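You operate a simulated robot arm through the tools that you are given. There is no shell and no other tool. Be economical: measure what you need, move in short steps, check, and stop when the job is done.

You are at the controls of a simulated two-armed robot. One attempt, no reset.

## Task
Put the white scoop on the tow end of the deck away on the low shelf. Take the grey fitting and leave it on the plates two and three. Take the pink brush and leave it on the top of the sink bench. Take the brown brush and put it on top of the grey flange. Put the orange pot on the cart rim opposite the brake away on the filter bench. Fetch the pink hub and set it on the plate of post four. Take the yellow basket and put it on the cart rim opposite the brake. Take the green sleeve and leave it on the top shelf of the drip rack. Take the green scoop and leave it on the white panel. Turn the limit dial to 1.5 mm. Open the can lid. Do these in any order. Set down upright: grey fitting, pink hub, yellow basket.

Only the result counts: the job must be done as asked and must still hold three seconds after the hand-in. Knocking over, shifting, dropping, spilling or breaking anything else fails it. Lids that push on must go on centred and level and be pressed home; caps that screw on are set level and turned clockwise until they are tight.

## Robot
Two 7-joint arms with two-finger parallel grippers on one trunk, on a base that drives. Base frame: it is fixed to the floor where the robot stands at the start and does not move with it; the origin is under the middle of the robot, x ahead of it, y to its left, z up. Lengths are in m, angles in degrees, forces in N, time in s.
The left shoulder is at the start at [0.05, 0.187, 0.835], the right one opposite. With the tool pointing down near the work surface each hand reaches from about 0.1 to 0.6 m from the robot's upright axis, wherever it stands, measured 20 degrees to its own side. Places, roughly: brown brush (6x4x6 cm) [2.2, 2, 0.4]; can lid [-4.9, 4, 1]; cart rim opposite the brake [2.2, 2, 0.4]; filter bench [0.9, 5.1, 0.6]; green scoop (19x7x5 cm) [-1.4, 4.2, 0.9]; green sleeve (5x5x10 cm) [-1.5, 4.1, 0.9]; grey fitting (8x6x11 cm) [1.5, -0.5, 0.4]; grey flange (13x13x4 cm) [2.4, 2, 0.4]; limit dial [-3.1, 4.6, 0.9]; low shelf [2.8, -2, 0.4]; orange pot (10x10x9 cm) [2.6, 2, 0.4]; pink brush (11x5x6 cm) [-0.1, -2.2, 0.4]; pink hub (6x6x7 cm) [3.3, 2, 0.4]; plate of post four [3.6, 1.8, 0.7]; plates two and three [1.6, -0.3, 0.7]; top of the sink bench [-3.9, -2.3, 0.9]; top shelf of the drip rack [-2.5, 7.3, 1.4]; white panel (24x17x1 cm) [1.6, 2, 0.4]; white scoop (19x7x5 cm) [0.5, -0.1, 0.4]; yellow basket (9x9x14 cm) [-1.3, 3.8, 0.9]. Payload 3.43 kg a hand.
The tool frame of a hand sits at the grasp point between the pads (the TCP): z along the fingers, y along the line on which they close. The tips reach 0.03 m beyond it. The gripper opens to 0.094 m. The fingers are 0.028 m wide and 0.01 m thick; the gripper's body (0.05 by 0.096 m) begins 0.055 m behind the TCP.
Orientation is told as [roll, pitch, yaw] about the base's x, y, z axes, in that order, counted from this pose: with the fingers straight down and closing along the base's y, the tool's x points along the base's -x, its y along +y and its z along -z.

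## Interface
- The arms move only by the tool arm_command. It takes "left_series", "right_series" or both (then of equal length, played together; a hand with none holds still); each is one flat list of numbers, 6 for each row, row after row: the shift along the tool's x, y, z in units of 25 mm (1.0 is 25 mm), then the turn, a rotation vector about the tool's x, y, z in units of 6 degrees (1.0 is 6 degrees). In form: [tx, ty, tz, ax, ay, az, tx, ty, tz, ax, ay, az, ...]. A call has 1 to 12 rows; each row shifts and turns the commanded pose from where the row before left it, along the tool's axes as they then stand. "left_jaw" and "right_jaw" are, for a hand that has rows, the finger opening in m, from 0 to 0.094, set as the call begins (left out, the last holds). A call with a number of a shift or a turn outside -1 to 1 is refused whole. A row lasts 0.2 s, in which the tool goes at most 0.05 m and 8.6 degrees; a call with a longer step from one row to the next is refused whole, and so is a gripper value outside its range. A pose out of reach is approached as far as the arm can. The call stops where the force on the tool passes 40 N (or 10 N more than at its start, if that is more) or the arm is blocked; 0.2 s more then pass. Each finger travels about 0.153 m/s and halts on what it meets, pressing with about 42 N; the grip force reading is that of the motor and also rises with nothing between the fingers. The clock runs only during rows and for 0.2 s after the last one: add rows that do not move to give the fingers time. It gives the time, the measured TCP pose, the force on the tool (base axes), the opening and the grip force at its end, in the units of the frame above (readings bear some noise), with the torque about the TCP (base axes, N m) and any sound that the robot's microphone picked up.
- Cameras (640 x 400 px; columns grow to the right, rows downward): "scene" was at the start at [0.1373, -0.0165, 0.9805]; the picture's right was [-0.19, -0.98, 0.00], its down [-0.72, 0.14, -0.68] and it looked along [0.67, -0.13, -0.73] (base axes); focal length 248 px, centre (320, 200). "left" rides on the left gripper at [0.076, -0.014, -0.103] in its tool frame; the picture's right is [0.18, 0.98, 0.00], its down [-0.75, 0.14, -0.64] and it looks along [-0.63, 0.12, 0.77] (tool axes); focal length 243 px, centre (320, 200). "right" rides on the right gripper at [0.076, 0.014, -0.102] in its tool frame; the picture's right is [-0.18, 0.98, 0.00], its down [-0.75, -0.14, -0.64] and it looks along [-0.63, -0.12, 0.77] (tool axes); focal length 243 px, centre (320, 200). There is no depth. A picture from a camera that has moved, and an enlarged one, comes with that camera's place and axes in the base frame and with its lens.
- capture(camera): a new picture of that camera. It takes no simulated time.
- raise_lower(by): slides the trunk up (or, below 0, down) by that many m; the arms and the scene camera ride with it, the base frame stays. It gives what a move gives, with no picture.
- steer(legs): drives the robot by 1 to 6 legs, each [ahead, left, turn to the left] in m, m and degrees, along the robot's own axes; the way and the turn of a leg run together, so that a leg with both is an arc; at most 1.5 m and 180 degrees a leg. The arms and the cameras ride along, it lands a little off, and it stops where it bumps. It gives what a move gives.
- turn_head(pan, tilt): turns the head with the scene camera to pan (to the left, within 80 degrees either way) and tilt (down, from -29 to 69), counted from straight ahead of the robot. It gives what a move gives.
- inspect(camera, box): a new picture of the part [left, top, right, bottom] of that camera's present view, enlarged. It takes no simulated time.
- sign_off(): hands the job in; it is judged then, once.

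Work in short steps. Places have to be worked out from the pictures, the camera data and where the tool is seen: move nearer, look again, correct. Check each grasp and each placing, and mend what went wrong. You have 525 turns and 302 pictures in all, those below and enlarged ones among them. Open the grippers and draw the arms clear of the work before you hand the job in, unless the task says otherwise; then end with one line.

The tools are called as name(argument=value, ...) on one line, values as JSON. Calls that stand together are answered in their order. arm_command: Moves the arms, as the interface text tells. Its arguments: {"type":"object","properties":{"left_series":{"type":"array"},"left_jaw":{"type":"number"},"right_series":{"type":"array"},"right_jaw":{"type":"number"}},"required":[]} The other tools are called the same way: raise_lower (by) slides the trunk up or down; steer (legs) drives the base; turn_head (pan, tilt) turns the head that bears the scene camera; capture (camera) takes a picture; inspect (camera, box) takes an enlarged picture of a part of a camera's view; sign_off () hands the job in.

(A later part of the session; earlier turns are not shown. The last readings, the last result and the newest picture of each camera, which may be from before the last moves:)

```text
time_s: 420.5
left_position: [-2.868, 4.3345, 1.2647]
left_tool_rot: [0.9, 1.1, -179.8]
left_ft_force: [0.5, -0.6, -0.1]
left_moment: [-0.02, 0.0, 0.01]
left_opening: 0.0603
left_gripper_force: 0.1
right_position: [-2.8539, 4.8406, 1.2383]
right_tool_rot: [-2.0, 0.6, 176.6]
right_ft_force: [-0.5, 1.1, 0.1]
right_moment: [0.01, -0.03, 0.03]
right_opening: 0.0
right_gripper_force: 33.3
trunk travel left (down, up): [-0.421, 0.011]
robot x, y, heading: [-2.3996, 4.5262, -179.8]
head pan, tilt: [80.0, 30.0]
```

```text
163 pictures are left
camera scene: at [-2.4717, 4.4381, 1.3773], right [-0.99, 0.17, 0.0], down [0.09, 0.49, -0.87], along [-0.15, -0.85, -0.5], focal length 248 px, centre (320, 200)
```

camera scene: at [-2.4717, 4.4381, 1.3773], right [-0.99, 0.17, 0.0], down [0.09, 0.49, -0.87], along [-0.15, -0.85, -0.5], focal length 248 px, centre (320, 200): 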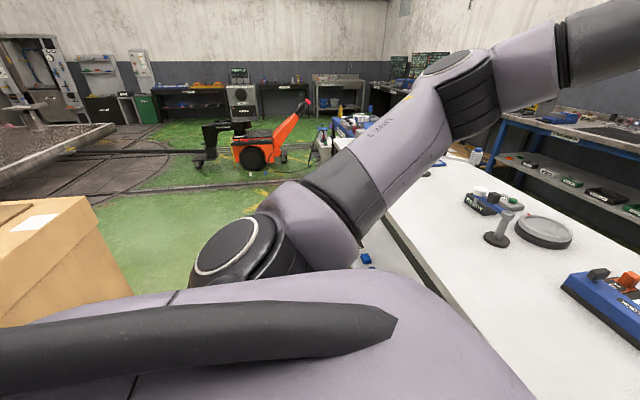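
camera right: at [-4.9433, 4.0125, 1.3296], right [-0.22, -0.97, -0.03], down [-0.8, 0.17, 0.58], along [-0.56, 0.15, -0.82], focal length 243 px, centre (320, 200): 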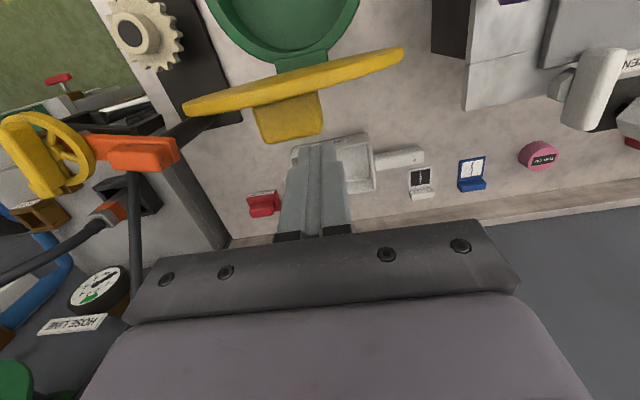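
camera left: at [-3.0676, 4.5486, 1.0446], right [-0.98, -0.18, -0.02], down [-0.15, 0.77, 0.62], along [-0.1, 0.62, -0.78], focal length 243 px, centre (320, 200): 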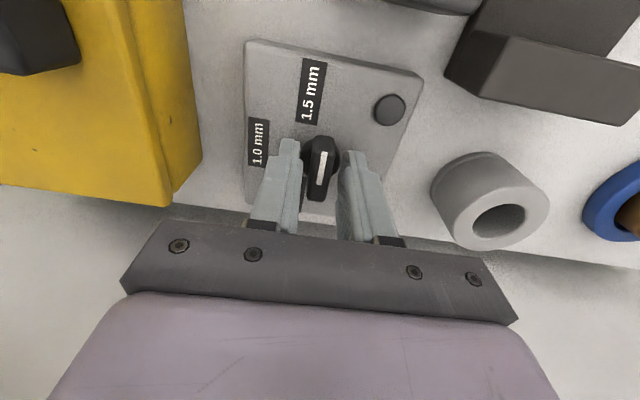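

My right hand touched the pegboard while sliding south. I go back north, turn to face south there, and then drive straight through.

steer(legs=[[0, -0.9, 0], [0, 0, 90]])

turn_head(pan=-15, tilt=25)

capture(camera="scene")

```text
time_s: 423.0
left_position: [-2.8698, 4.6875, 1.2645]
left_tool_rot: [1.7, 1.4, -179.1]
left_ft_force: [-0.4, 0.0, 0.3]
left_moment: [-0.02, 0.02, 0.01]
left_opening: 0.0598
left_gripper_force: 0.1
right_position: [-2.8586, 5.2006, 1.2381]
right_tool_rot: [-1.8, 0.4, 176.8]
right_ft_force: [-0.6, 0.4, 0.1]
right_moment: [0.01, -0.02, -0.01]
right_opening: 0.0
right_gripper_force: 32.9
trunk travel left (down, up): [-0.421, 0.011]
robot x, y, heading: [-2.3999, 4.8916, -179.4]
head pan, tilt: [80.0, 30.0]
stopped in leg 1: the force on the tool passed its limit (the readings are from after the stop); the commanded pose is now the measured one
```

```text
time_s: 424.7
left_position: [-2.8688, 4.6882, 1.2649]
left_tool_rot: [1.7, 1.5, -179.2]
left_ft_force: [-0.2, -0.6, -0.1]
left_moment: [-0.01, 0.0, -0.01]
left_opening: 0.0599
left_gripper_force: 0.0
right_position: [-2.8602, 5.2024, 1.2385]
right_tool_rot: [-1.9, 0.6, 176.8]
right_ft_force: [-0.4, 0.5, 0.1]
right_moment: [-0.02, 0.04, 0.01]
right_opening: 0.0
right_gripper_force: 32.5
trunk travel left (down, up): [-0.421, 0.011]
robot x, y, heading: [-2.4033, 4.8948, -179.5]
head pan, tilt: [-15.0, 25.0]
```

```text
162 pictures are left
camera scene: at [-2.5482, 4.9139, 1.3853], right [0.25, 0.97, 0.0], down [0.41, -0.1, -0.91], along [-0.88, 0.22, -0.42], focal length 248 px, centre (320, 200)
```

scene: 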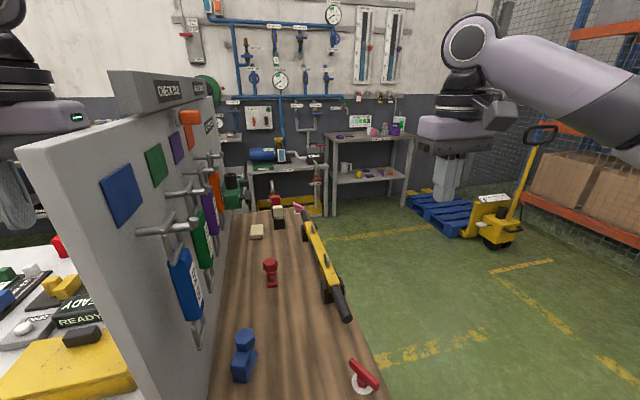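

I'm straddling the pegboard. I first back east 0.15 m so both hands clear its end, then go north and turn.

steer(legs=[[0, 0.05, 0], [-0.18, 0, 0], [0, -0.6, 0], [0, 0, 90]])

turn_head(pan=0, tilt=30)

capture(camera="scene")

```text
time_s: 433.6
left_position: [-2.0143, 4.9924, 1.2651]
left_tool_rot: [1.7, 1.5, -88.2]
left_ft_force: [-0.1, 0.8, 0.1]
left_moment: [0.02, 0.02, 0.02]
left_opening: 0.0599
left_gripper_force: 0.1
right_position: [-2.5276, 4.9951, 1.2382]
right_tool_rot: [-1.9, 0.6, -92.2]
right_ft_force: [-0.4, -1.1, 0.1]
right_moment: [0.01, 0.03, -0.02]
right_opening: 0.0
right_gripper_force: 32.9
trunk travel left (down, up): [-0.421, 0.011]
robot x, y, heading: [-2.2279, 5.4551, -88.6]
head pan, tilt: [-15.0, 25.0]
```

```text
time_s: 434.4
left_position: [-2.0144, 4.992, 1.2637]
left_tool_rot: [1.7, 1.5, -88.2]
left_ft_force: [-0.4, 0.3, 0.7]
left_moment: [0.05, 0.0, 0.01]
left_opening: 0.06
left_gripper_force: 0.1
right_position: [-2.5273, 4.9923, 1.239]
right_tool_rot: [-1.8, 0.6, -92.3]
right_ft_force: [0.4, 0.3, -0.2]
right_moment: [-0.01, 0.03, 0.02]
right_opening: 0.0
right_gripper_force: 33.0
trunk travel left (down, up): [-0.421, 0.011]
robot x, y, heading: [-2.2266, 5.4556, -88.6]
head pan, tilt: [0.0, 30.0]
```

```text
161 pictures are left
camera scene: at [-2.2219, 5.306, 1.3773], right [-1.0, -0.03, 0.0], down [-0.01, 0.5, -0.87], along [0.02, -0.87, -0.5], focal length 248 px, centre (320, 200)
```

scene: 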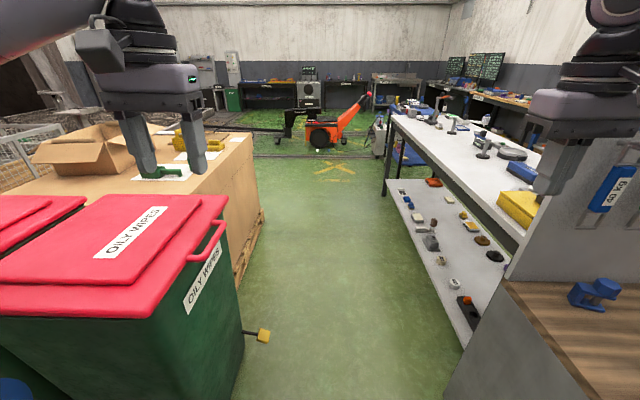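

The corridor is clear but tight (a bin pedal at left). I centre at x≈−2.36 and drive straight south.

steer(legs=[[0, -0.135, -1.4], [1.0, 0, 0]])

capture(camera="scene")

```text
time_s: 437.9
left_position: [-2.15, 4.6085, 1.2682]
left_tool_rot: [1.1, 0.7, -89.8]
left_ft_force: [-0.3, -0.3, -0.4]
left_moment: [0.01, -0.02, -0.01]
left_opening: 0.0601
left_gripper_force: 0.1
right_position: [-2.6607, 4.6299, 1.2776]
right_tool_rot: [-1.3, -4.7, -93.2]
right_ft_force: [-0.2, 0.0, 0.4]
right_moment: [0.02, 0.01, 0.02]
right_opening: 0.0
right_gripper_force: 33.3
trunk travel left (down, up): [-0.421, 0.011]
robot x, y, heading: [-2.3565, 5.0655, -90.1]
head pan, tilt: [0.0, 30.0]
stopped in leg 2: the robot was blocked; the commanded pose is now the measured one
```

```text
160 pictures are left
camera scene: at [-2.3484, 4.9301, 1.3784], right [-1.0, 0.0, 0.01], down [-0.01, 0.49, -0.87], along [-0.01, -0.87, -0.49], focal length 248 px, centre (320, 200)
```

scene: 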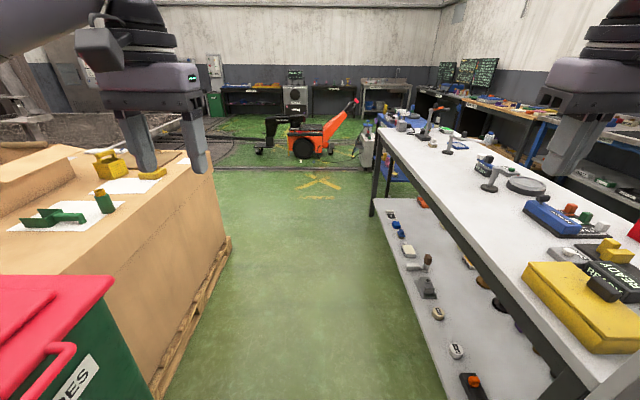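

The right elbow met the pegboard's end. I back up, stretch the right arm forward and inward to pull the elbow in, and try again.

steer(legs=[[-0.25, 0, 0]])

arm_command(right_series=[-0.8, 0.5, 0, 0, 0.5, 0, -0.8, 0.5, 0, 0, 0.3, 0, -0.8, 0.5, 0, 0, 0, 0, -0.8, 0.5, 0, 0, 0, 0, -0.8, 0.5, 0, 0, 0, 0, -0.8, 0.5, 0, 0, 0, 0, -0.8, 0.5, 0, 0, 0, 0, -0.8, 0, 0, 0, 0, 0])

turn_head(pan=-70, tilt=25)

capture(camera="scene")

```text
time_s: 439.8
left_position: [-2.1605, 4.8451, 1.2654]
left_tool_rot: [1.7, 1.4, -90.1]
left_ft_force: [0.0, -0.3, -0.3]
left_moment: [-0.03, 0.01, 0.03]
left_opening: 0.06
left_gripper_force: 0.1
right_position: [-2.6738, 4.8652, 1.2613]
right_tool_rot: [-1.0, -2.8, -93.8]
right_ft_force: [0.4, 0.6, 0.5]
right_moment: [-0.04, 0.0, -0.02]
right_opening: 0.0003
right_gripper_force: 33.4
trunk travel left (down, up): [-0.421, 0.011]
robot x, y, heading: [-2.3552, 5.3115, -90.3]
head pan, tilt: [0.0, 30.0]
```

```text
time_s: 441.6
left_position: [-2.1615, 4.8457, 1.2652]
left_tool_rot: [1.6, 1.4, -90.1]
left_ft_force: [-0.3, 0.3, 0.2]
left_moment: [0.01, 0.01, 0.02]
left_opening: 0.0603
left_gripper_force: 0.0
right_position: [-2.6002, 4.7371, 1.2562]
right_tool_rot: [-1.1, 2.1, -93.8]
right_ft_force: [0.1, -0.9, -0.7]
right_moment: [-0.02, 0.04, 0.0]
right_opening: 0.0
right_gripper_force: 33.0
right hand out of reach, approached as far as the arm can: row 7, 8
trunk travel left (down, up): [-0.421, 0.011]
robot x, y, heading: [-2.3569, 5.315, -90.4]
head pan, tilt: [0.0, 30.0]
```

```text
time_s: 443.0
left_position: [-2.1606, 4.8441, 1.2646]
left_tool_rot: [1.7, 1.4, -90.1]
left_ft_force: [0.0, -0.4, -1.4]
left_moment: [0.05, -0.01, 0.01]
left_opening: 0.0599
left_gripper_force: 0.0
right_position: [-2.6008, 4.7381, 1.2554]
right_tool_rot: [-1.1, 1.9, -93.9]
right_ft_force: [-0.3, -0.4, 0.2]
right_moment: [-0.03, 0.01, 0.02]
right_opening: 0.0
right_gripper_force: 32.9
trunk travel left (down, up): [-0.421, 0.011]
robot x, y, heading: [-2.3559, 5.3149, -90.2]
head pan, tilt: [-70.0, 25.0]
```

```text
159 pictures are left
camera scene: at [-2.4442, 5.2244, 1.3853], right [-0.34, 0.94, 0.0], down [0.4, 0.14, -0.91], along [-0.85, -0.31, -0.42], focal length 248 px, centre (320, 200)
```

scene: 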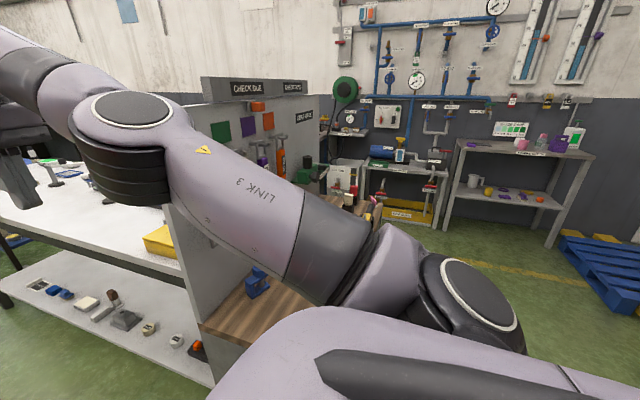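

The elbow is now well inside. I drive forward again.

steer(legs=[[0.9, 0, 0], [1.0, 0, 0]])

turn_head(pan=60, tilt=30)

capture(camera="scene")

```text
time_s: 452.6
left_position: [-2.2082, 2.9127, 1.2653]
left_tool_rot: [1.7, 1.4, -91.9]
left_ft_force: [-0.1, -0.3, 0.6]
left_moment: [0.01, -0.02, 0.02]
left_opening: 0.06
left_gripper_force: 0.1
right_position: [-2.6512, 2.8208, 1.2564]
right_tool_rot: [-1.1, 1.9, -95.7]
right_ft_force: [-0.7, 0.3, -1.1]
right_moment: [0.03, 0.01, -0.01]
right_opening: 0.0
right_gripper_force: 33.0
trunk travel left (down, up): [-0.421, 0.011]
robot x, y, heading: [-2.3871, 3.3875, -92.3]
head pan, tilt: [-70.0, 25.0]
```

```text
time_s: 454.7
left_position: [-2.208, 2.9138, 1.2648]
left_tool_rot: [1.6, 1.4, -91.9]
left_ft_force: [-0.1, 0.4, 0.2]
left_moment: [-0.03, 0.02, 0.0]
left_opening: 0.0602
left_gripper_force: 0.1
right_position: [-2.6516, 2.8203, 1.2554]
right_tool_rot: [-1.1, 1.9, -95.7]
right_ft_force: [0.5, -0.6, 0.1]
right_moment: [-0.01, 0.0, -0.04]
right_opening: 0.0001
right_gripper_force: 33.2
trunk travel left (down, up): [-0.421, 0.011]
robot x, y, heading: [-2.3882, 3.3921, -92.0]
head pan, tilt: [60.0, 30.0]
```

```text
158 pictures are left
camera scene: at [-2.315, 3.2818, 1.3773], right [-0.53, -0.85, 0.0], down [-0.42, 0.27, -0.87], along [0.73, -0.46, -0.5], focal length 248 px, centre (320, 200)
```

scene: 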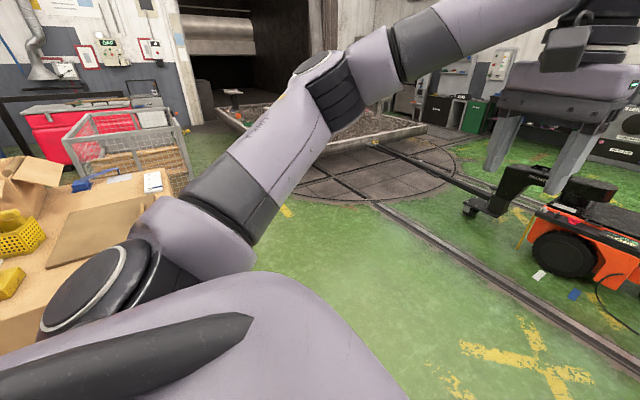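

Through. I move east to the south side of the box and turn to face north.

steer(legs=[[0.1, 0.85, 2], [0, 0, 90], [0, 0, 90]])

turn_head(pan=0, tilt=40)

capture(camera="scene")

```text
time_s: 457.5
left_position: [-1.7513, 2.8518, 1.2659]
left_tool_rot: [1.7, 1.4, -90.0]
left_ft_force: [-0.5, 0.0, -0.2]
left_moment: [0.01, -0.08, -0.01]
left_opening: 0.0601
left_gripper_force: 0.0
right_position: [-2.1905, 2.7487, 1.255]
right_tool_rot: [-1.1, 2.0, -93.6]
right_ft_force: [-1.0, 0.7, -0.8]
right_moment: [0.0, -0.07, -0.03]
right_opening: 0.0
right_gripper_force: 32.7
trunk travel left (down, up): [-0.421, 0.011]
robot x, y, heading: [-1.9452, 3.323, -90.6]
head pan, tilt: [60.0, 30.0]
stopped in leg 1: the robot was blocked; the commanded pose is now the measured one
```

```text
time_s: 458.8
left_position: [-1.7484, 2.8519, 1.2649]
left_tool_rot: [1.4, 1.4, -89.9]
left_ft_force: [0.1, 0.0, 0.8]
left_moment: [0.0, 0.01, 0.01]
left_opening: 0.0598
left_gripper_force: 0.0
right_position: [-2.1887, 2.7486, 1.255]
right_tool_rot: [-1.2, 1.9, -93.6]
right_ft_force: [0.2, -0.7, 0.0]
right_moment: [-0.03, 0.0, 0.02]
right_opening: 0.0001
right_gripper_force: 32.9
trunk travel left (down, up): [-0.421, 0.011]
robot x, y, heading: [-1.9465, 3.3221, -90.7]
head pan, tilt: [0.0, 40.0]
```

```text
157 pictures are left
camera scene: at [-1.9477, 3.1791, 1.362], right [-1.0, 0.01, 0.0], down [0.0, 0.64, -0.77], along [-0.01, -0.77, -0.64], focal length 248 px, centre (320, 200)
```

scene: 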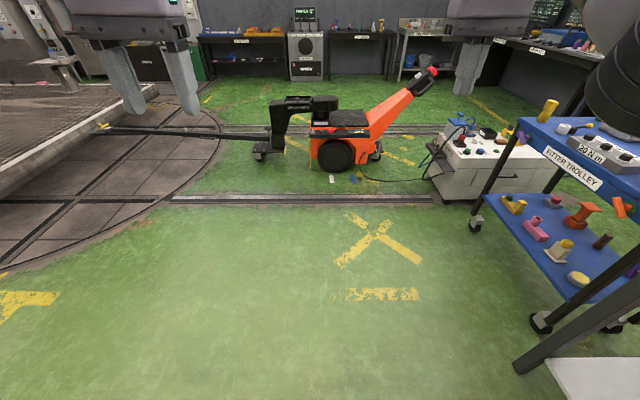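

The pallet's corner stopped me. I go 0.3 m further south first, then east, then turn north.

steer(legs=[[0.02, -0.05, 0], [0.3, 0, 0], [0, 0.5, 0], [0, 0, 90], [0, 0, 90]])

capture(camera="scene")

```text
time_s: 464.1
left_position: [-1.307, 2.5326, 1.2654]
left_tool_rot: [1.5, 1.3, -89.9]
left_ft_force: [-0.5, -0.4, -1.1]
left_moment: [0.0, -0.01, 0.01]
left_opening: 0.06
left_gripper_force: 0.1
right_position: [-1.7461, 2.4286, 1.2569]
right_tool_rot: [-1.2, 2.0, -93.7]
right_ft_force: [-0.1, -0.1, -0.3]
right_moment: [-0.02, 0.02, 0.0]
right_opening: 0.0
right_gripper_force: 33.0
trunk travel left (down, up): [-0.421, 0.011]
robot x, y, heading: [-1.5037, 3.0042, -90.5]
head pan, tilt: [0.0, 40.0]
stopped in leg 3: the robot was blocked; the commanded pose is now the measured one
```

```text
156 pictures are left
camera scene: at [-1.5057, 2.8593, 1.362], right [-1.0, 0.01, 0.0], down [0.01, 0.64, -0.77], along [-0.01, -0.77, -0.64], focal length 248 px, centre (320, 200)
```

scene: 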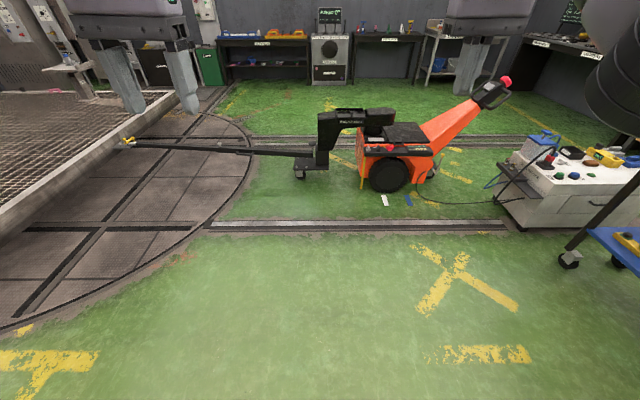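

Blocked again on the east side. I look that way.

turn_head(pan=80, tilt=40)

capture(camera="scene")

```text
time_s: 465.6
left_position: [-1.306, 2.5331, 1.2664]
left_tool_rot: [1.4, 1.4, -89.9]
left_ft_force: [0.4, -0.5, -0.5]
left_moment: [0.02, 0.02, 0.01]
left_opening: 0.0599
left_gripper_force: 0.0
right_position: [-1.7464, 2.4272, 1.2565]
right_tool_rot: [-1.2, 1.9, -93.4]
right_ft_force: [0.2, -0.4, -0.6]
right_moment: [0.01, -0.01, 0.03]
right_opening: 0.0
right_gripper_force: 33.4
trunk travel left (down, up): [-0.421, 0.011]
robot x, y, heading: [-1.5057, 3.0038, -90.7]
head pan, tilt: [80.0, 40.0]
```

```text
155 pictures are left
camera scene: at [-1.4211, 2.9287, 1.362], right [-0.18, -0.98, 0.0], down [-0.63, 0.12, -0.77], along [0.75, -0.14, -0.64], focal length 248 px, centre (320, 200)
```

scene: 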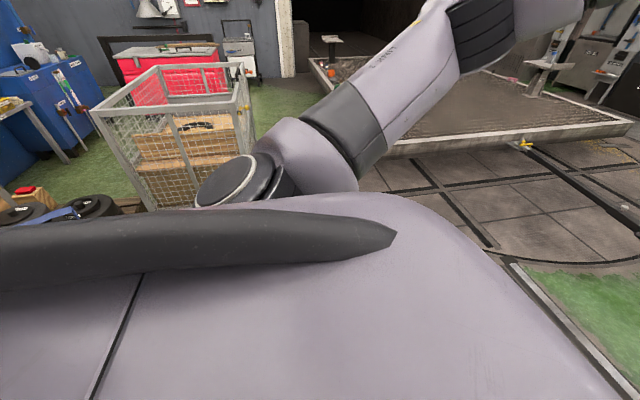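

I step away south-west a little and turn to face the box to see what is there.

steer(legs=[[0.15, -0.06, 0], [0, 0, 90], [0, 0, 90]])

turn_head(pan=0, tilt=40)

capture(camera="scene")

```text
time_s: 474.7
left_position: [-1.7645, 3.3258, 1.2658]
left_tool_rot: [1.5, 1.4, 89.9]
left_ft_force: [0.2, -0.2, -0.2]
left_moment: [-0.01, 0.01, 0.01]
left_opening: 0.0601
left_gripper_force: 0.1
right_position: [-1.3249, 3.4299, 1.2561]
right_tool_rot: [-1.3, 1.9, 86.2]
right_ft_force: [-0.9, -0.3, 0.4]
right_moment: [0.04, 0.0, 0.04]
right_opening: 0.0001
right_gripper_force: 32.4
trunk travel left (down, up): [-0.421, 0.011]
robot x, y, heading: [-1.564, 2.8545, 89.3]
head pan, tilt: [80.0, 40.0]
```

```text
time_s: 476.2
left_position: [-1.764, 3.3266, 1.2653]
left_tool_rot: [1.5, 1.4, 90.0]
left_ft_force: [-0.2, 0.3, -1.1]
left_moment: [-0.04, -0.02, -0.04]
left_opening: 0.0603
left_gripper_force: 0.1
right_position: [-1.3248, 3.4297, 1.2571]
right_tool_rot: [-1.2, 1.9, 86.3]
right_ft_force: [-0.2, 0.5, -0.3]
right_moment: [-0.04, -0.05, 0.04]
right_opening: 0.0
right_gripper_force: 32.8
trunk travel left (down, up): [-0.421, 0.011]
robot x, y, heading: [-1.5613, 2.8536, 89.2]
head pan, tilt: [0.0, 40.0]
```

```text
154 pictures are left
camera scene: at [-1.5646, 2.996, 1.362], right [1.0, -0.01, 0.0], down [-0.01, -0.64, -0.77], along [0.01, 0.77, -0.64], focal length 248 px, centre (320, 200)
```

scene: 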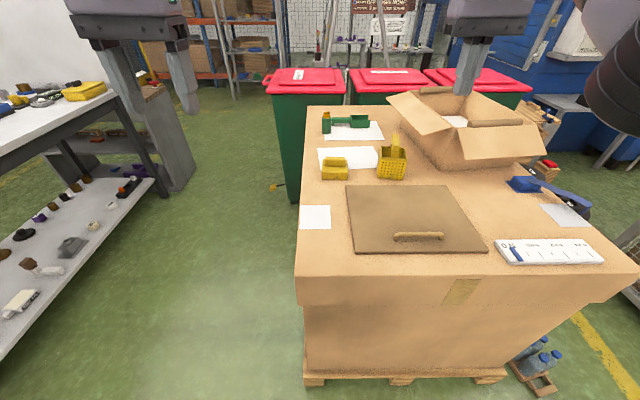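

Now it is clear: the sleeve and scoop are best reached from the box's west side (edge x≈−1.62). I drive there and face east.

steer(legs=[[0, 0.58, 0.8], [1.2, 0, 0], [0, 0, -90]])

turn_head(pan=0, tilt=45)

capture(camera="scene")

```text
time_s: 488.8
left_position: [-1.6709, 4.2141, 1.2659]
left_tool_rot: [1.6, 1.4, 0.7]
left_ft_force: [-0.4, 0.4, -0.1]
left_moment: [0.02, 0.0, 0.02]
left_opening: 0.06
left_gripper_force: 0.0
right_position: [-1.5618, 3.7759, 1.2584]
right_tool_rot: [-1.2, 1.8, -2.9]
right_ft_force: [-0.4, -0.1, 0.6]
right_moment: [-0.02, 0.02, 0.01]
right_opening: 0.0
right_gripper_force: 33.5
trunk travel left (down, up): [-0.421, 0.011]
robot x, y, heading: [-2.1409, 4.009, 0.0]
head pan, tilt: [0.0, 40.0]
```

```text
time_s: 489.4
left_position: [-1.6717, 4.215, 1.2659]
left_tool_rot: [1.4, 1.4, 0.7]
left_ft_force: [0.0, -0.2, 0.0]
left_moment: [0.0, -0.03, -0.02]
left_opening: 0.0599
left_gripper_force: 0.2
right_position: [-1.5615, 3.7763, 1.2562]
right_tool_rot: [-1.2, 1.9, -2.9]
right_ft_force: [0.3, 0.5, -0.2]
right_moment: [-0.01, 0.01, 0.01]
right_opening: 0.0003
right_gripper_force: 33.4
trunk travel left (down, up): [-0.421, 0.011]
robot x, y, heading: [-2.1418, 4.0066, -0.1]
head pan, tilt: [0.0, 45.0]
```

```text
153 pictures are left
camera scene: at [-1.9998, 4.0092, 1.3547], right [0.0, -1.0, 0.0], down [-0.71, 0.0, -0.71], along [0.71, 0.0, -0.71], focal length 248 px, centre (320, 200)
```

scene: 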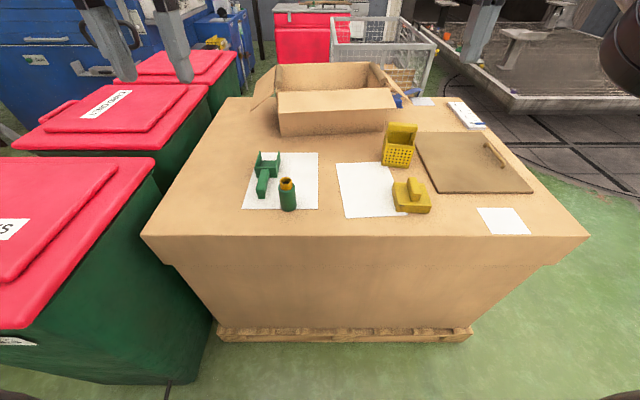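

Sleeve at (−1.53, 4.095), scoop handle around (−1.46, 4.168), basket (−1.35, 3.76). I drive 0.17 closer and bring the left hand over the sleeve.

steer(legs=[[0.17, 0, 0]])

arm_command(left_series=[0.2, -0.65, 1, 0, 0, 0, 0.2, -0.65, 1, 0, 0, 0, 0.2, -0.65, 1, 0, 0, 0, 0.2, -0.65, 1, 0, 0, 0, 0.2, -0.65, 1, 0, 0, 0, 0.2, -0.65, 1, 0, 0, 0, 0.2, -0.65, 1, 0, 0, 0, 0.1, -0.2, 1, 0, 0, 0], left_jaw=0.068)

capture(camera="left")

capture(camera="scene")

```text
time_s: 490.9
left_position: [-1.4998, 4.217, 1.2665]
left_tool_rot: [1.6, 1.3, 0.7]
left_ft_force: [0.3, 0.3, 0.7]
left_moment: [0.01, 0.03, -0.02]
left_opening: 0.0598
left_gripper_force: 0.0
right_position: [-1.3887, 3.7778, 1.2569]
right_tool_rot: [-1.3, 1.9, -2.9]
right_ft_force: [-0.2, 0.2, -0.5]
right_moment: [-0.03, -0.01, 0.0]
right_opening: 0.0
right_gripper_force: 32.6
trunk travel left (down, up): [-0.421, 0.011]
robot x, y, heading: [-1.9704, 4.0117, 0.4]
head pan, tilt: [0.0, 45.0]
```

```text
time_s: 492.7
left_position: [-1.541, 4.0994, 1.0633]
left_tool_rot: [1.5, 1.4, 0.9]
left_ft_force: [0.3, -0.3, 0.4]
left_moment: [0.0, 0.0, 0.02]
left_opening: 0.0683
left_gripper_force: 0.1
right_position: [-1.3899, 3.7778, 1.2559]
right_tool_rot: [-1.2, 2.0, -2.8]
right_ft_force: [-0.1, 0.2, 0.3]
right_moment: [-0.04, 0.01, 0.01]
right_opening: 0.0
right_gripper_force: 33.2
trunk travel left (down, up): [-0.421, 0.011]
robot x, y, heading: [-1.9693, 4.0087, 0.1]
head pan, tilt: [0.0, 45.0]
```

```text
152 pictures are left
camera left: at [-1.6142, 4.0824, 1.1672], right [-0.2, 0.98, 0.03], down [0.77, 0.14, 0.63], along [0.61, 0.15, -0.78], focal length 243 px, centre (320, 200)
```

left: 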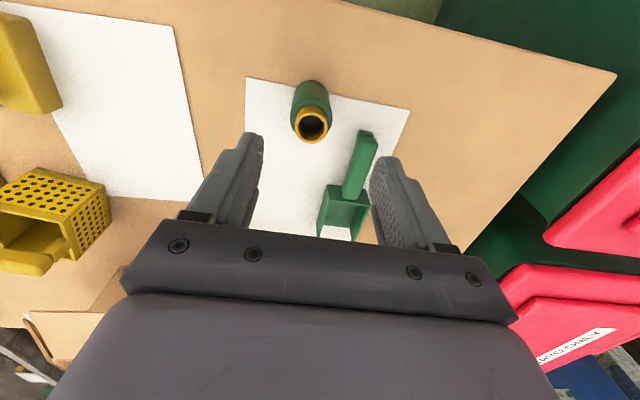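

```text
151 pictures are left
camera scene: at [-1.8283, 4.01, 1.3547], right [0.0, -1.0, 0.0], down [-0.71, 0.0, -0.71], along [0.71, 0.0, -0.71], focal length 248 px, centre (320, 200)
```

scene: 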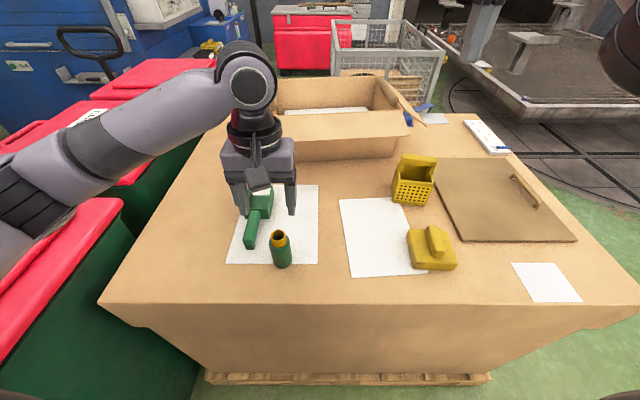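

Sleeve axis (−1.528, 4.096), top z 0.946. I align, descend and close.

arm_command(left_series=[-0.5, -0.12, 0.8, 0, 0, 0, 0, 0, 0.9, 0, 0, 0, 0, 0, 0.9, 0, 0, 0, 0, 0, 0.9, 0, 0, 0, 0, 0, 0.9, 0, 0, 0, 0, 0, 0.9, 0, 0, 0, 0, 0, 0.6, 0, 0, 0])

capture(camera="left")

arm_command(left_series=[0, 0, 0, 0, 0, 0, 0, 0, 0, 0, 0, 0, 0, 0, 0, 0, 0, 0], left_jaw=0.0)

```text
time_s: 494.3
left_position: [-1.5315, 4.103, 0.9144]
left_tool_rot: [1.5, 1.4, 0.7]
left_ft_force: [0.3, 0.0, 0.3]
left_moment: [0.01, -0.01, 0.0]
left_opening: 0.0678
left_gripper_force: 0.0
right_position: [-1.3905, 3.7766, 1.2552]
right_tool_rot: [-1.2, 1.9, -2.8]
right_ft_force: [0.0, 0.1, -0.9]
right_moment: [-0.01, 0.03, 0.01]
right_opening: 0.0
right_gripper_force: 33.1
trunk travel left (down, up): [-0.421, 0.011]
robot x, y, heading: [-1.9668, 4.0096, 0.2]
head pan, tilt: [0.0, 45.0]
```

```text
150 pictures are left
camera left: at [-1.6056, 4.0864, 1.0184], right [-0.2, 0.98, 0.03], down [0.77, 0.14, 0.63], along [0.61, 0.15, -0.78], focal length 243 px, centre (320, 200)
```

left: 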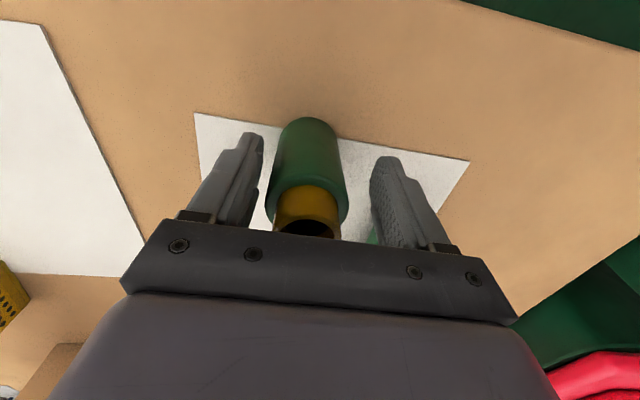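

```text
time_s: 495.1
left_position: [-1.5313, 4.1047, 0.9153]
left_tool_rot: [1.5, 1.4, 0.8]
left_ft_force: [0.2, -2.2, 1.9]
left_moment: [-0.16, 0.1, 0.04]
left_opening: 0.0442
left_gripper_force: 42.2
right_position: [-1.3902, 3.7784, 1.2568]
right_tool_rot: [-1.2, 1.9, -2.7]
right_ft_force: [-0.2, 0.1, 0.5]
right_moment: [0.01, 0.02, 0.04]
right_opening: 0.0
right_gripper_force: 33.0
trunk travel left (down, up): [-0.421, 0.011]
robot x, y, heading: [-1.9736, 4.0103, 0.5]
head pan, tilt: [0.0, 45.0]
```

Gripped (4.4 cm). I lift it straight up.

arm_command(left_series=[0, 0, -0.3, 0, 0, 0, 0, 0, -0.5, 0, 0, 0, 0, 0, -0.8, 0, 0, 0, 0, 0, -1, 0, 0, 0, 0, 0, -1, 0, 0, 0, 0, 0, -1, 0, 0, 0, 0, 0, -1, 0, 0, 0, 0, 0, -1, 0, 0, 0, 0, 0, -1, 0, 0, 0, 0, 0, -1, 0, 0, 0, 0, 0, -1, 0, 0, 0, 0, 0, -1, 0, 0, 0])

arm_command(left_series=[0, 0, -1, 0, 0, 0, 0, 0, -1, 0, 0, 0, 0, 0, -1, 0, 0, 0, 0, 0, -1, 0, 0, 0])

capture(camera="left")

```text
time_s: 497.7
left_position: [-1.527, 4.0953, 1.1826]
left_tool_rot: [1.4, 1.3, 0.8]
left_ft_force: [-0.1, -0.7, -3.3]
left_moment: [-0.01, 0.02, 0.02]
left_opening: 0.0442
left_gripper_force: 42.0
right_position: [-1.3901, 3.7764, 1.256]
right_tool_rot: [-1.1, 1.8, -2.8]
right_ft_force: [0.0, 0.5, -0.8]
right_moment: [0.02, 0.02, -0.01]
right_opening: 0.0
right_gripper_force: 33.7
trunk travel left (down, up): [-0.421, 0.011]
robot x, y, heading: [-1.9705, 4.0108, -0.1]
head pan, tilt: [0.0, 45.0]
```

```text
time_s: 498.7
left_position: [-1.5235, 4.0948, 1.2791]
left_tool_rot: [1.5, 1.4, 0.7]
left_ft_force: [-0.2, 0.3, -3.9]
left_moment: [0.03, 0.05, 0.06]
left_opening: 0.0436
left_gripper_force: 41.7
right_position: [-1.3906, 3.7766, 1.2558]
right_tool_rot: [-1.2, 1.9, -2.8]
right_ft_force: [-0.3, -0.3, -0.5]
right_moment: [0.0, 0.01, -0.02]
right_opening: 0.0
right_gripper_force: 33.2
trunk travel left (down, up): [-0.421, 0.011]
robot x, y, heading: [-1.9662, 4.008, 0.0]
head pan, tilt: [0.0, 45.0]
```

```text
149 pictures are left
camera left: at [-1.5967, 4.0776, 1.3826], right [-0.2, 0.98, 0.03], down [0.77, 0.14, 0.63], along [0.61, 0.15, -0.78], focal length 243 px, centre (320, 200)
```

left: 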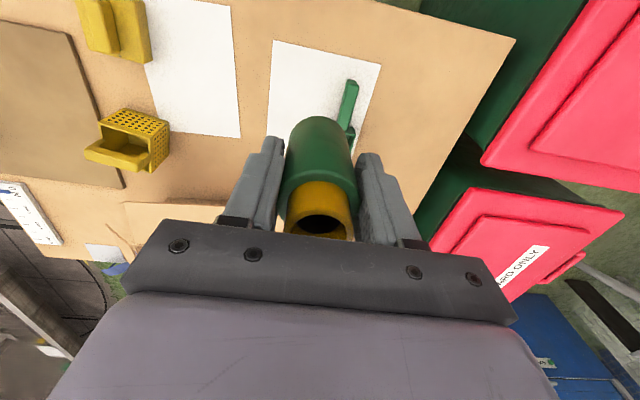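

Held well. I back away, turn north and drive to the drip rack.

steer(legs=[[-0.33, 0, 0], [0, 0, 90], [1.3, 0, 0], [0.85, 0, 0]])

turn_head(pan=15, tilt=5)

capture(camera="scene")

```text
time_s: 515.0
left_position: [-2.4065, 6.5982, 1.279]
left_tool_rot: [1.5, 1.4, 90.9]
left_ft_force: [0.6, -0.2, -3.5]
left_moment: [-0.02, -0.03, -0.01]
left_opening: 0.0437
left_gripper_force: 41.9
right_position: [-2.0887, 6.7318, 1.2563]
right_tool_rot: [-1.2, 1.9, 87.0]
right_ft_force: [0.2, -0.3, 0.1]
right_moment: [-0.06, 0.03, -0.01]
right_opening: 0.0
right_gripper_force: 32.8
trunk travel left (down, up): [-0.421, 0.011]
robot x, y, heading: [-2.3231, 6.1532, 90.1]
head pan, tilt: [0.0, 45.0]
```

```text
time_s: 516.0
left_position: [-2.4061, 6.5974, 1.2777]
left_tool_rot: [1.5, 1.5, 90.8]
left_ft_force: [0.4, -0.3, -3.5]
left_moment: [-0.05, 0.01, 0.01]
left_opening: 0.0437
left_gripper_force: 41.8
right_position: [-2.0879, 6.7302, 1.2571]
right_tool_rot: [-1.2, 1.9, 87.1]
right_ft_force: [0.0, -0.1, -0.1]
right_moment: [0.0, 0.01, 0.02]
right_opening: 0.0003
right_gripper_force: 33.8
trunk travel left (down, up): [-0.421, 0.011]
robot x, y, heading: [-2.3226, 6.1487, 90.0]
head pan, tilt: [15.0, 5.0]
```

```text
148 pictures are left
camera scene: at [-2.3462, 6.2971, 1.4176], right [0.97, 0.26, 0.0], down [0.02, -0.09, -1.0], along [-0.26, 0.96, -0.09], focal length 248 px, centre (320, 200)
```

scene: 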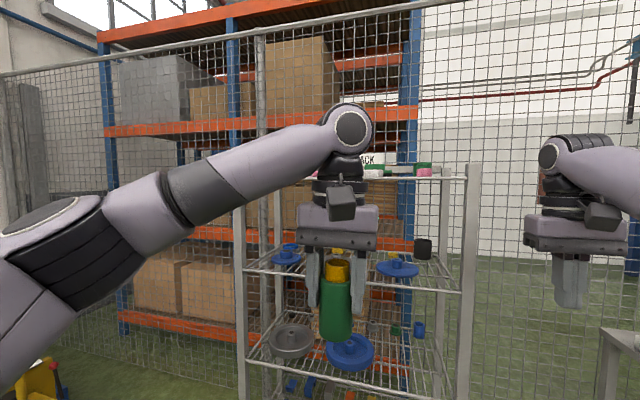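

The top shelf is at camera height (z≈1.42). I raise the left arm to lift the sleeve above it.

raise_lower(by=0.011)

arm_command(left_series=[0, 0, -1, 0, 0, 0, 0, 0, -1, 0, 0, 0, 0, 0, -1, 0, 0, 0, 0, 0, -1, 0, 0, 0, 0, 0, -1, 0, 0, 0, 0, 0, -1, 0, 0, 0, 0, 0, -1, 0, 0, 0, 0, 0, -1, 0, 0, 0, 0, 0, -1, 0, 0, 0, 0, 0, -1, 0, 0, 0, 0, 0, -1, 0, 0, 0])

capture(camera="left")

```text
time_s: 516.6
left_position: [-2.4084, 6.5989, 1.2905]
left_tool_rot: [1.4, 1.4, 90.9]
left_ft_force: [0.4, 0.5, -3.7]
left_moment: [0.0, -0.01, 0.01]
left_opening: 0.0435
left_gripper_force: 42.2
right_position: [-2.0891, 6.7308, 1.268]
right_tool_rot: [-1.2, 1.9, 87.1]
right_ft_force: [-0.5, 0.3, 1.1]
right_moment: [0.0, -0.03, -0.02]
right_opening: 0.0
right_gripper_force: 33.1
trunk travel left (down, up): [-0.432, 0.0]
robot x, y, heading: [-2.3204, 6.1514, 90.3]
head pan, tilt: [15.0, 5.0]
```

```text
time_s: 519.0
left_position: [-2.4169, 6.5875, 1.4032]
left_tool_rot: [1.5, 1.3, 90.7]
left_ft_force: [-0.6, -0.6, -3.2]
left_moment: [0.0, 0.01, 0.03]
left_opening: 0.0439
left_gripper_force: 41.8
left hand out of reach, approached as far as the arm can: row 5, 6, 7, 8, 9, 10, 11
right_position: [-2.0881, 6.7303, 1.2676]
right_tool_rot: [-1.3, 1.9, 87.1]
right_ft_force: [-0.2, 0.4, -0.1]
right_moment: [0.01, -0.03, 0.0]
right_opening: 0.0001
right_gripper_force: 32.9
trunk travel left (down, up): [-0.432, 0.0]
robot x, y, heading: [-2.3212, 6.1511, 90.3]
head pan, tilt: [15.0, 5.0]
```

```text
147 pictures are left
camera left: at [-2.3998, 6.5155, 1.5066], right [-0.98, -0.2, 0.03], down [-0.13, 0.77, 0.63], along [-0.15, 0.61, -0.78], focal length 243 px, centre (320, 200)
```

left: 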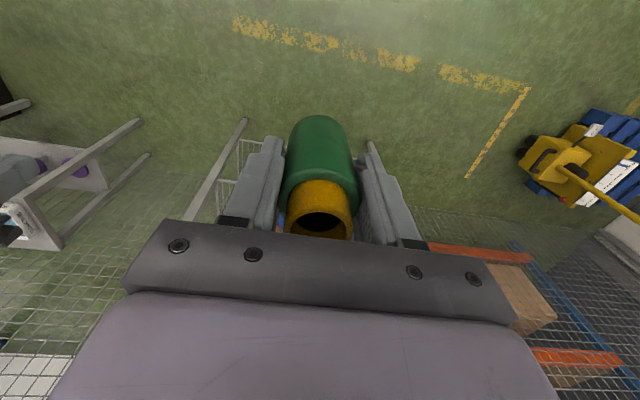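

Pointing down, the arm tops out below the shelf. I pitch the hand forward and raise it, to see the shelf top and lay the sleeve there.

arm_command(left_series=[0.5, 0, 0, 0, -1, 0, 0.5, 0, 0, 0, -1, 0, 0.5, 0, 0, 0, -1, 0, 0, 0, 0, 0, -1, 0, 0, 0, 0, 0, -1, 0, 0, 0, 0, 0, -1, 0, 0, 0, 0, 0, -1, 0, 0, 0, 0, 0, -1, 0, 0, 0, 0, 0, -1, 0, 0, 0, 0, 0, -1, 0])

capture(camera="left")

capture(camera="scene")

```text
time_s: 521.2
left_position: [-2.4167, 6.5518, 1.3998]
left_tool_rot: [2.7, -58.6, 88.4]
left_ft_force: [-0.3, 0.1, -3.7]
left_moment: [-0.06, 0.0, 0.01]
left_opening: 0.0435
left_gripper_force: 42.2
right_position: [-2.0897, 6.7309, 1.2669]
right_tool_rot: [-1.2, 1.9, 87.1]
right_ft_force: [-0.4, 0.8, 0.9]
right_moment: [0.05, -0.02, -0.01]
right_opening: 0.0
right_gripper_force: 33.2
trunk travel left (down, up): [-0.432, 0.0]
robot x, y, heading: [-2.3224, 6.1541, 90.2]
head pan, tilt: [15.0, 5.0]
```

```text
146 pictures are left
camera left: at [-2.4006, 6.4259, 1.3876], right [-0.99, -0.11, -0.13], down [-0.12, -0.16, 0.98], along [-0.13, 0.98, 0.14], focal length 243 px, centre (320, 200)
```

left: 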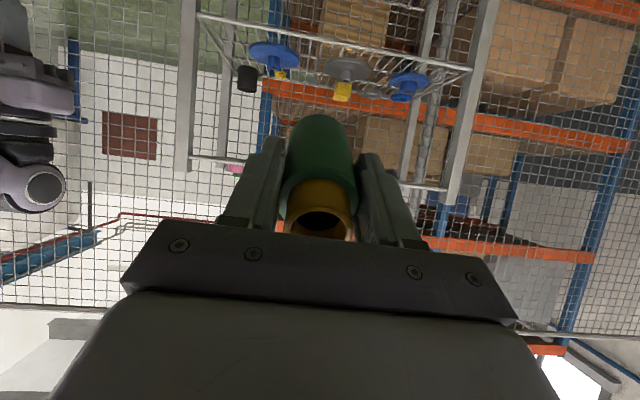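

```text
145 pictures are left
camera scene: at [-2.3464, 6.2972, 1.4282], right [0.97, 0.26, 0.0], down [0.02, -0.08, -1.0], along [-0.26, 0.96, -0.09], focal length 248 px, centre (320, 200)
```

scene: 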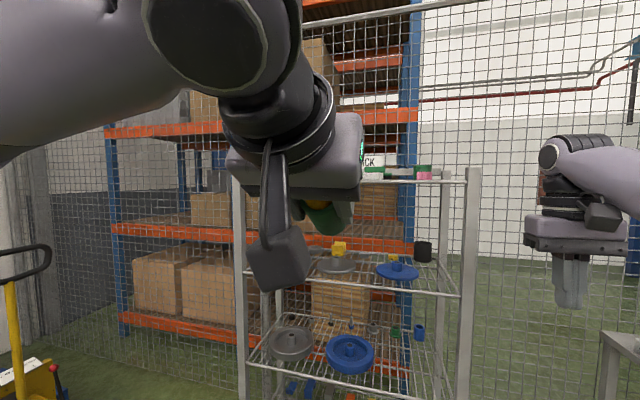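

I now raise the pitched hand by about 0.2 m.

arm_command(left_series=[-0.86, 0, -0.5, 0, 0, 0, -0.86, 0, -0.5, 0, 0, 0, -0.86, 0, -0.5, 0, 0, 0, -0.86, 0, -0.5, 0, 0, 0, -0.86, 0, -0.5, 0, 0, 0, -0.86, 0, -0.5, 0, 0, 0, -0.86, 0, -0.5, 0, 0, 0, -0.86, 0, -0.5, 0, 0, 0])

capture(camera="left")

```text
time_s: 523.0
left_position: [-2.4096, 6.5567, 1.5992]
left_tool_rot: [3.0, -58.6, 88.0]
left_ft_force: [0.6, 0.3, -3.1]
left_moment: [-0.06, -0.01, 0.01]
left_opening: 0.0438
left_gripper_force: 42.2
right_position: [-2.0882, 6.7309, 1.2662]
right_tool_rot: [-1.2, 1.9, 87.1]
right_ft_force: [0.3, 0.0, 0.5]
right_moment: [0.0, 0.02, -0.01]
right_opening: 0.0001
right_gripper_force: 33.1
trunk travel left (down, up): [-0.432, 0.0]
robot x, y, heading: [-2.3218, 6.149, 89.9]
head pan, tilt: [15.0, 5.0]
```

```text
144 pictures are left
camera left: at [-2.3939, 6.4303, 1.5872], right [-0.99, -0.11, -0.13], down [-0.11, -0.16, 0.98], along [-0.13, 0.98, 0.14], focal length 243 px, centre (320, 200)
```

left: 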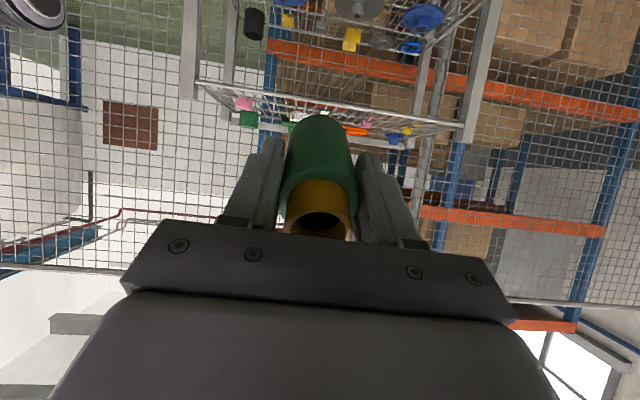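

Excellent — with pitch the hand reaches z 1.6. The shelf front edge is y≈7.10, z≈1.42, with a free front strip. I test how upright the hand can be at this height.

arm_command(left_series=[0.3, 0, 0.3, 0, 1, 0, 0.3, 0, 0.3, 0, 1, 0, 0.3, 0, 0.3, 0, 1, 0, 0.3, 0, 0.3, 0, 1, 0, 0.3, 0, 0.3, 0, 1, 0])

```text
time_s: 524.2
left_position: [-2.4087, 6.5595, 1.5443]
left_tool_rot: [2.1, -29.7, 89.6]
left_ft_force: [0.0, -0.8, -3.8]
left_moment: [-0.09, -0.01, 0.02]
left_opening: 0.0437
left_gripper_force: 41.7
right_position: [-2.0881, 6.7309, 1.2668]
right_tool_rot: [-1.2, 1.9, 87.2]
right_ft_force: [-1.1, 0.1, 0.5]
right_moment: [-0.04, 0.01, 0.02]
right_opening: 0.0
right_gripper_force: 33.2
trunk travel left (down, up): [-0.432, 0.0]
robot x, y, heading: [-2.3203, 6.1497, 90.2]
head pan, tilt: [15.0, 5.0]
```

Good. I tilt further upright, to about −15°, watching the height.

arm_command(left_series=[0, 0, 0.3, 0, 1, 0, 0, 0, 0.3, 0, 1, 0, 0, 0, 0.2, 0, 0.6, 0])

capture(camera="left")

```text
time_s: 525.0
left_position: [-2.4227, 6.5519, 1.4838]
left_tool_rot: [1.5, -12.9, 90.4]
left_ft_force: [0.7, 0.3, -4.6]
left_moment: [-0.05, 0.0, 0.0]
left_opening: 0.0433
left_gripper_force: 42.1
left hand out of reach, approached as far as the arm can: row 1, 2, 3
right_position: [-2.0884, 6.7308, 1.2674]
right_tool_rot: [-1.1, 1.9, 87.0]
right_ft_force: [0.6, -0.7, -0.3]
right_moment: [-0.01, -0.01, 0.0]
right_opening: 0.0
right_gripper_force: 33.3
trunk travel left (down, up): [-0.432, 0.0]
robot x, y, heading: [-2.3241, 6.1509, 90.2]
head pan, tilt: [15.0, 5.0]
```

```text
143 pictures are left
camera left: at [-2.4044, 6.4558, 1.5663], right [-0.98, -0.19, -0.02], down [-0.13, 0.59, 0.8], along [-0.14, 0.79, -0.6], focal length 243 px, centre (320, 200)
```

left: 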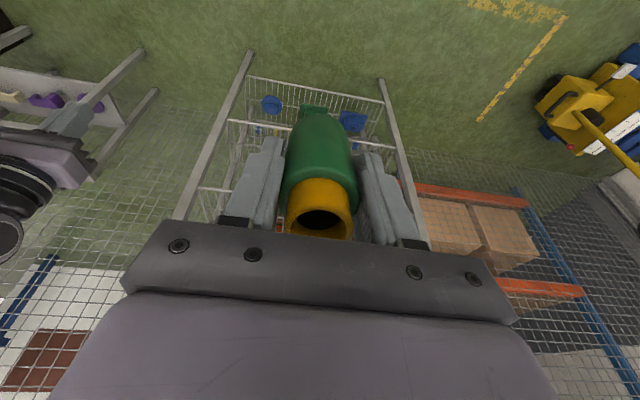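

At −13° the limit is z≈1.48. So I'll drive in at −30° (higher) and set down near −17°, which settles upright. I go back to −30° and drive 0.58 m forward.

arm_command(left_series=[0, 0, -0.3, 0, -1, 0, 0, 0, -0.3, 0, -1, 0, 0, 0, -0.2, 0, -0.6, 0])

steer(legs=[[0.5, 0.06, 0]])

capture(camera="left")

capture(camera="scene")

```text
time_s: 525.8
left_position: [-2.4226, 6.5449, 1.5051]
left_tool_rot: [1.7, -28.7, 90.0]
left_ft_force: [0.8, 0.2, -3.6]
left_moment: [-0.06, 0.03, -0.01]
left_opening: 0.0435
left_gripper_force: 41.7
right_position: [-2.0892, 6.7301, 1.2672]
right_tool_rot: [-1.2, 1.9, 87.1]
right_ft_force: [-0.5, -0.3, -0.1]
right_moment: [-0.03, 0.01, 0.01]
right_opening: 0.0002
right_gripper_force: 32.0
trunk travel left (down, up): [-0.432, 0.0]
robot x, y, heading: [-2.3202, 6.1479, 90.2]
head pan, tilt: [15.0, 5.0]
```

```text
time_s: 528.2
left_position: [-2.471, 6.9149, 1.5078]
left_tool_rot: [1.8, -28.9, 89.5]
left_ft_force: [0.0, 0.3, -3.1]
left_moment: [-0.06, 0.02, -0.03]
left_opening: 0.0437
left_gripper_force: 41.9
right_position: [-2.1397, 7.0947, 1.2759]
right_tool_rot: [-1.4, 3.4, 87.1]
right_ft_force: [0.7, -71.8, -16.7]
right_moment: [9.3, 0.03, 0.18]
right_opening: 0.0
right_gripper_force: 33.3
trunk travel left (down, up): [-0.432, 0.0]
robot x, y, heading: [-2.3765, 6.5263, 90.0]
head pan, tilt: [15.0, 5.0]
stopped in leg 1: the force on the tool passed its limit (the readings are from after the stop); the commanded pose is now the measured one
```

```text
142 pictures are left
camera left: at [-2.455, 6.7999, 1.5595], right [-0.98, -0.17, -0.06], down [-0.12, 0.35, 0.93], along [-0.14, 0.92, -0.36], focal length 243 px, centre (320, 200)
```

left: 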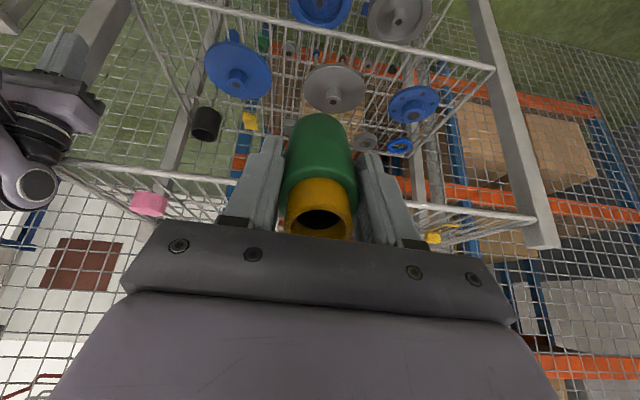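

```text
141 pictures are left
camera scene: at [-2.3969, 6.6675, 1.4301], right [0.97, 0.26, 0.0], down [0.02, -0.07, -1.0], along [-0.26, 0.96, -0.08], focal length 248 px, centre (320, 200)
```

scene: 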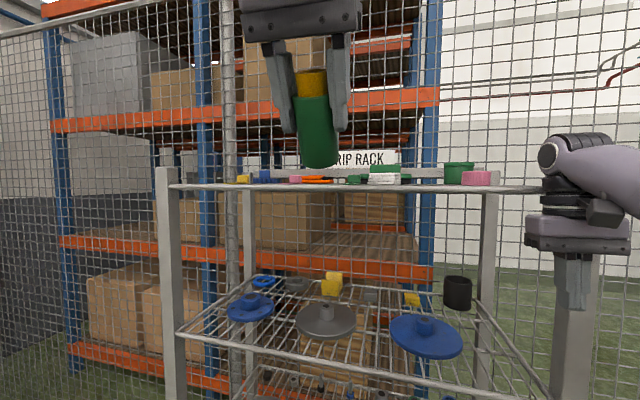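

The outstretched right hand ran into the rack's post. I back off and pull the right arm in.

steer(legs=[[-0.12, 0, 0]])

arm_command(right_series=[1, -0.3, 0.3, 0, 0, 0, 1, -0.3, 0.3, 0, 0, 0, 1, -0.3, 0.3, 0, 0, 0, 1, -0.3, 0.3, 0, 0, 0, 1, -0.3, 0.3, 0, 0, 0, 1, -0.3, 0.3, 0, 0, 0, 1, 0, 0.3, 0, 0, 0, 1, 0, 0.3, 0, 0, 0, 1, 0, 0.3, 0, 0, 0, 1, 0, 0.3, 0, 0, 0])

capture(camera="scene")

```text
time_s: 529.4
left_position: [-2.4733, 6.813, 1.5037]
left_tool_rot: [1.8, -28.5, 90.0]
left_ft_force: [-0.1, 0.1, -3.6]
left_moment: [-0.01, 0.0, 0.0]
left_opening: 0.0436
left_gripper_force: 42.2
right_position: [-2.1419, 6.9909, 1.2671]
right_tool_rot: [-1.5, 3.8, 87.2]
right_ft_force: [-0.8, -0.2, 0.6]
right_moment: [0.03, 0.01, 0.02]
right_opening: 0.0
right_gripper_force: 32.8
trunk travel left (down, up): [-0.432, 0.0]
robot x, y, heading: [-2.3729, 6.4182, 90.1]
head pan, tilt: [15.0, 5.0]
```

```text
time_s: 531.6
left_position: [-2.4732, 6.8115, 1.5029]
left_tool_rot: [1.7, -28.4, 89.9]
left_ft_force: [-0.1, -0.6, -3.7]
left_moment: [-0.05, -0.05, 0.0]
left_opening: 0.0434
left_gripper_force: 42.3
right_position: [-2.1064, 6.7324, 1.2097]
right_tool_rot: [-1.3, 3.8, 87.2]
right_ft_force: [0.6, 0.1, -0.5]
right_moment: [-0.01, 0.02, 0.01]
right_opening: 0.0
right_gripper_force: 33.0
trunk travel left (down, up): [-0.432, 0.0]
robot x, y, heading: [-2.3755, 6.4179, 90.1]
head pan, tilt: [15.0, 5.0]
```

```text
140 pictures are left
camera scene: at [-2.3975, 6.5634, 1.4283], right [0.97, 0.26, 0.0], down [0.02, -0.08, -1.0], along [-0.26, 0.96, -0.09], focal length 248 px, centre (320, 200)
```

scene: 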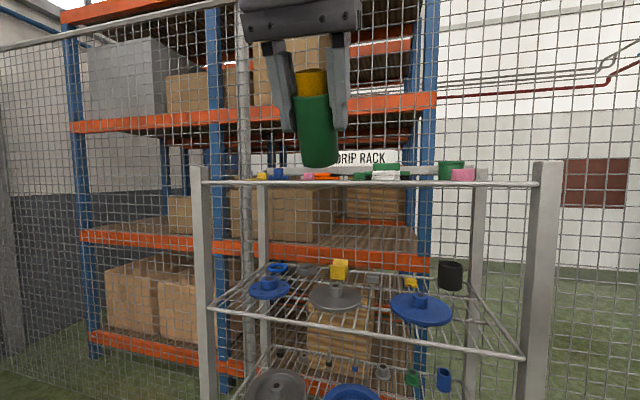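

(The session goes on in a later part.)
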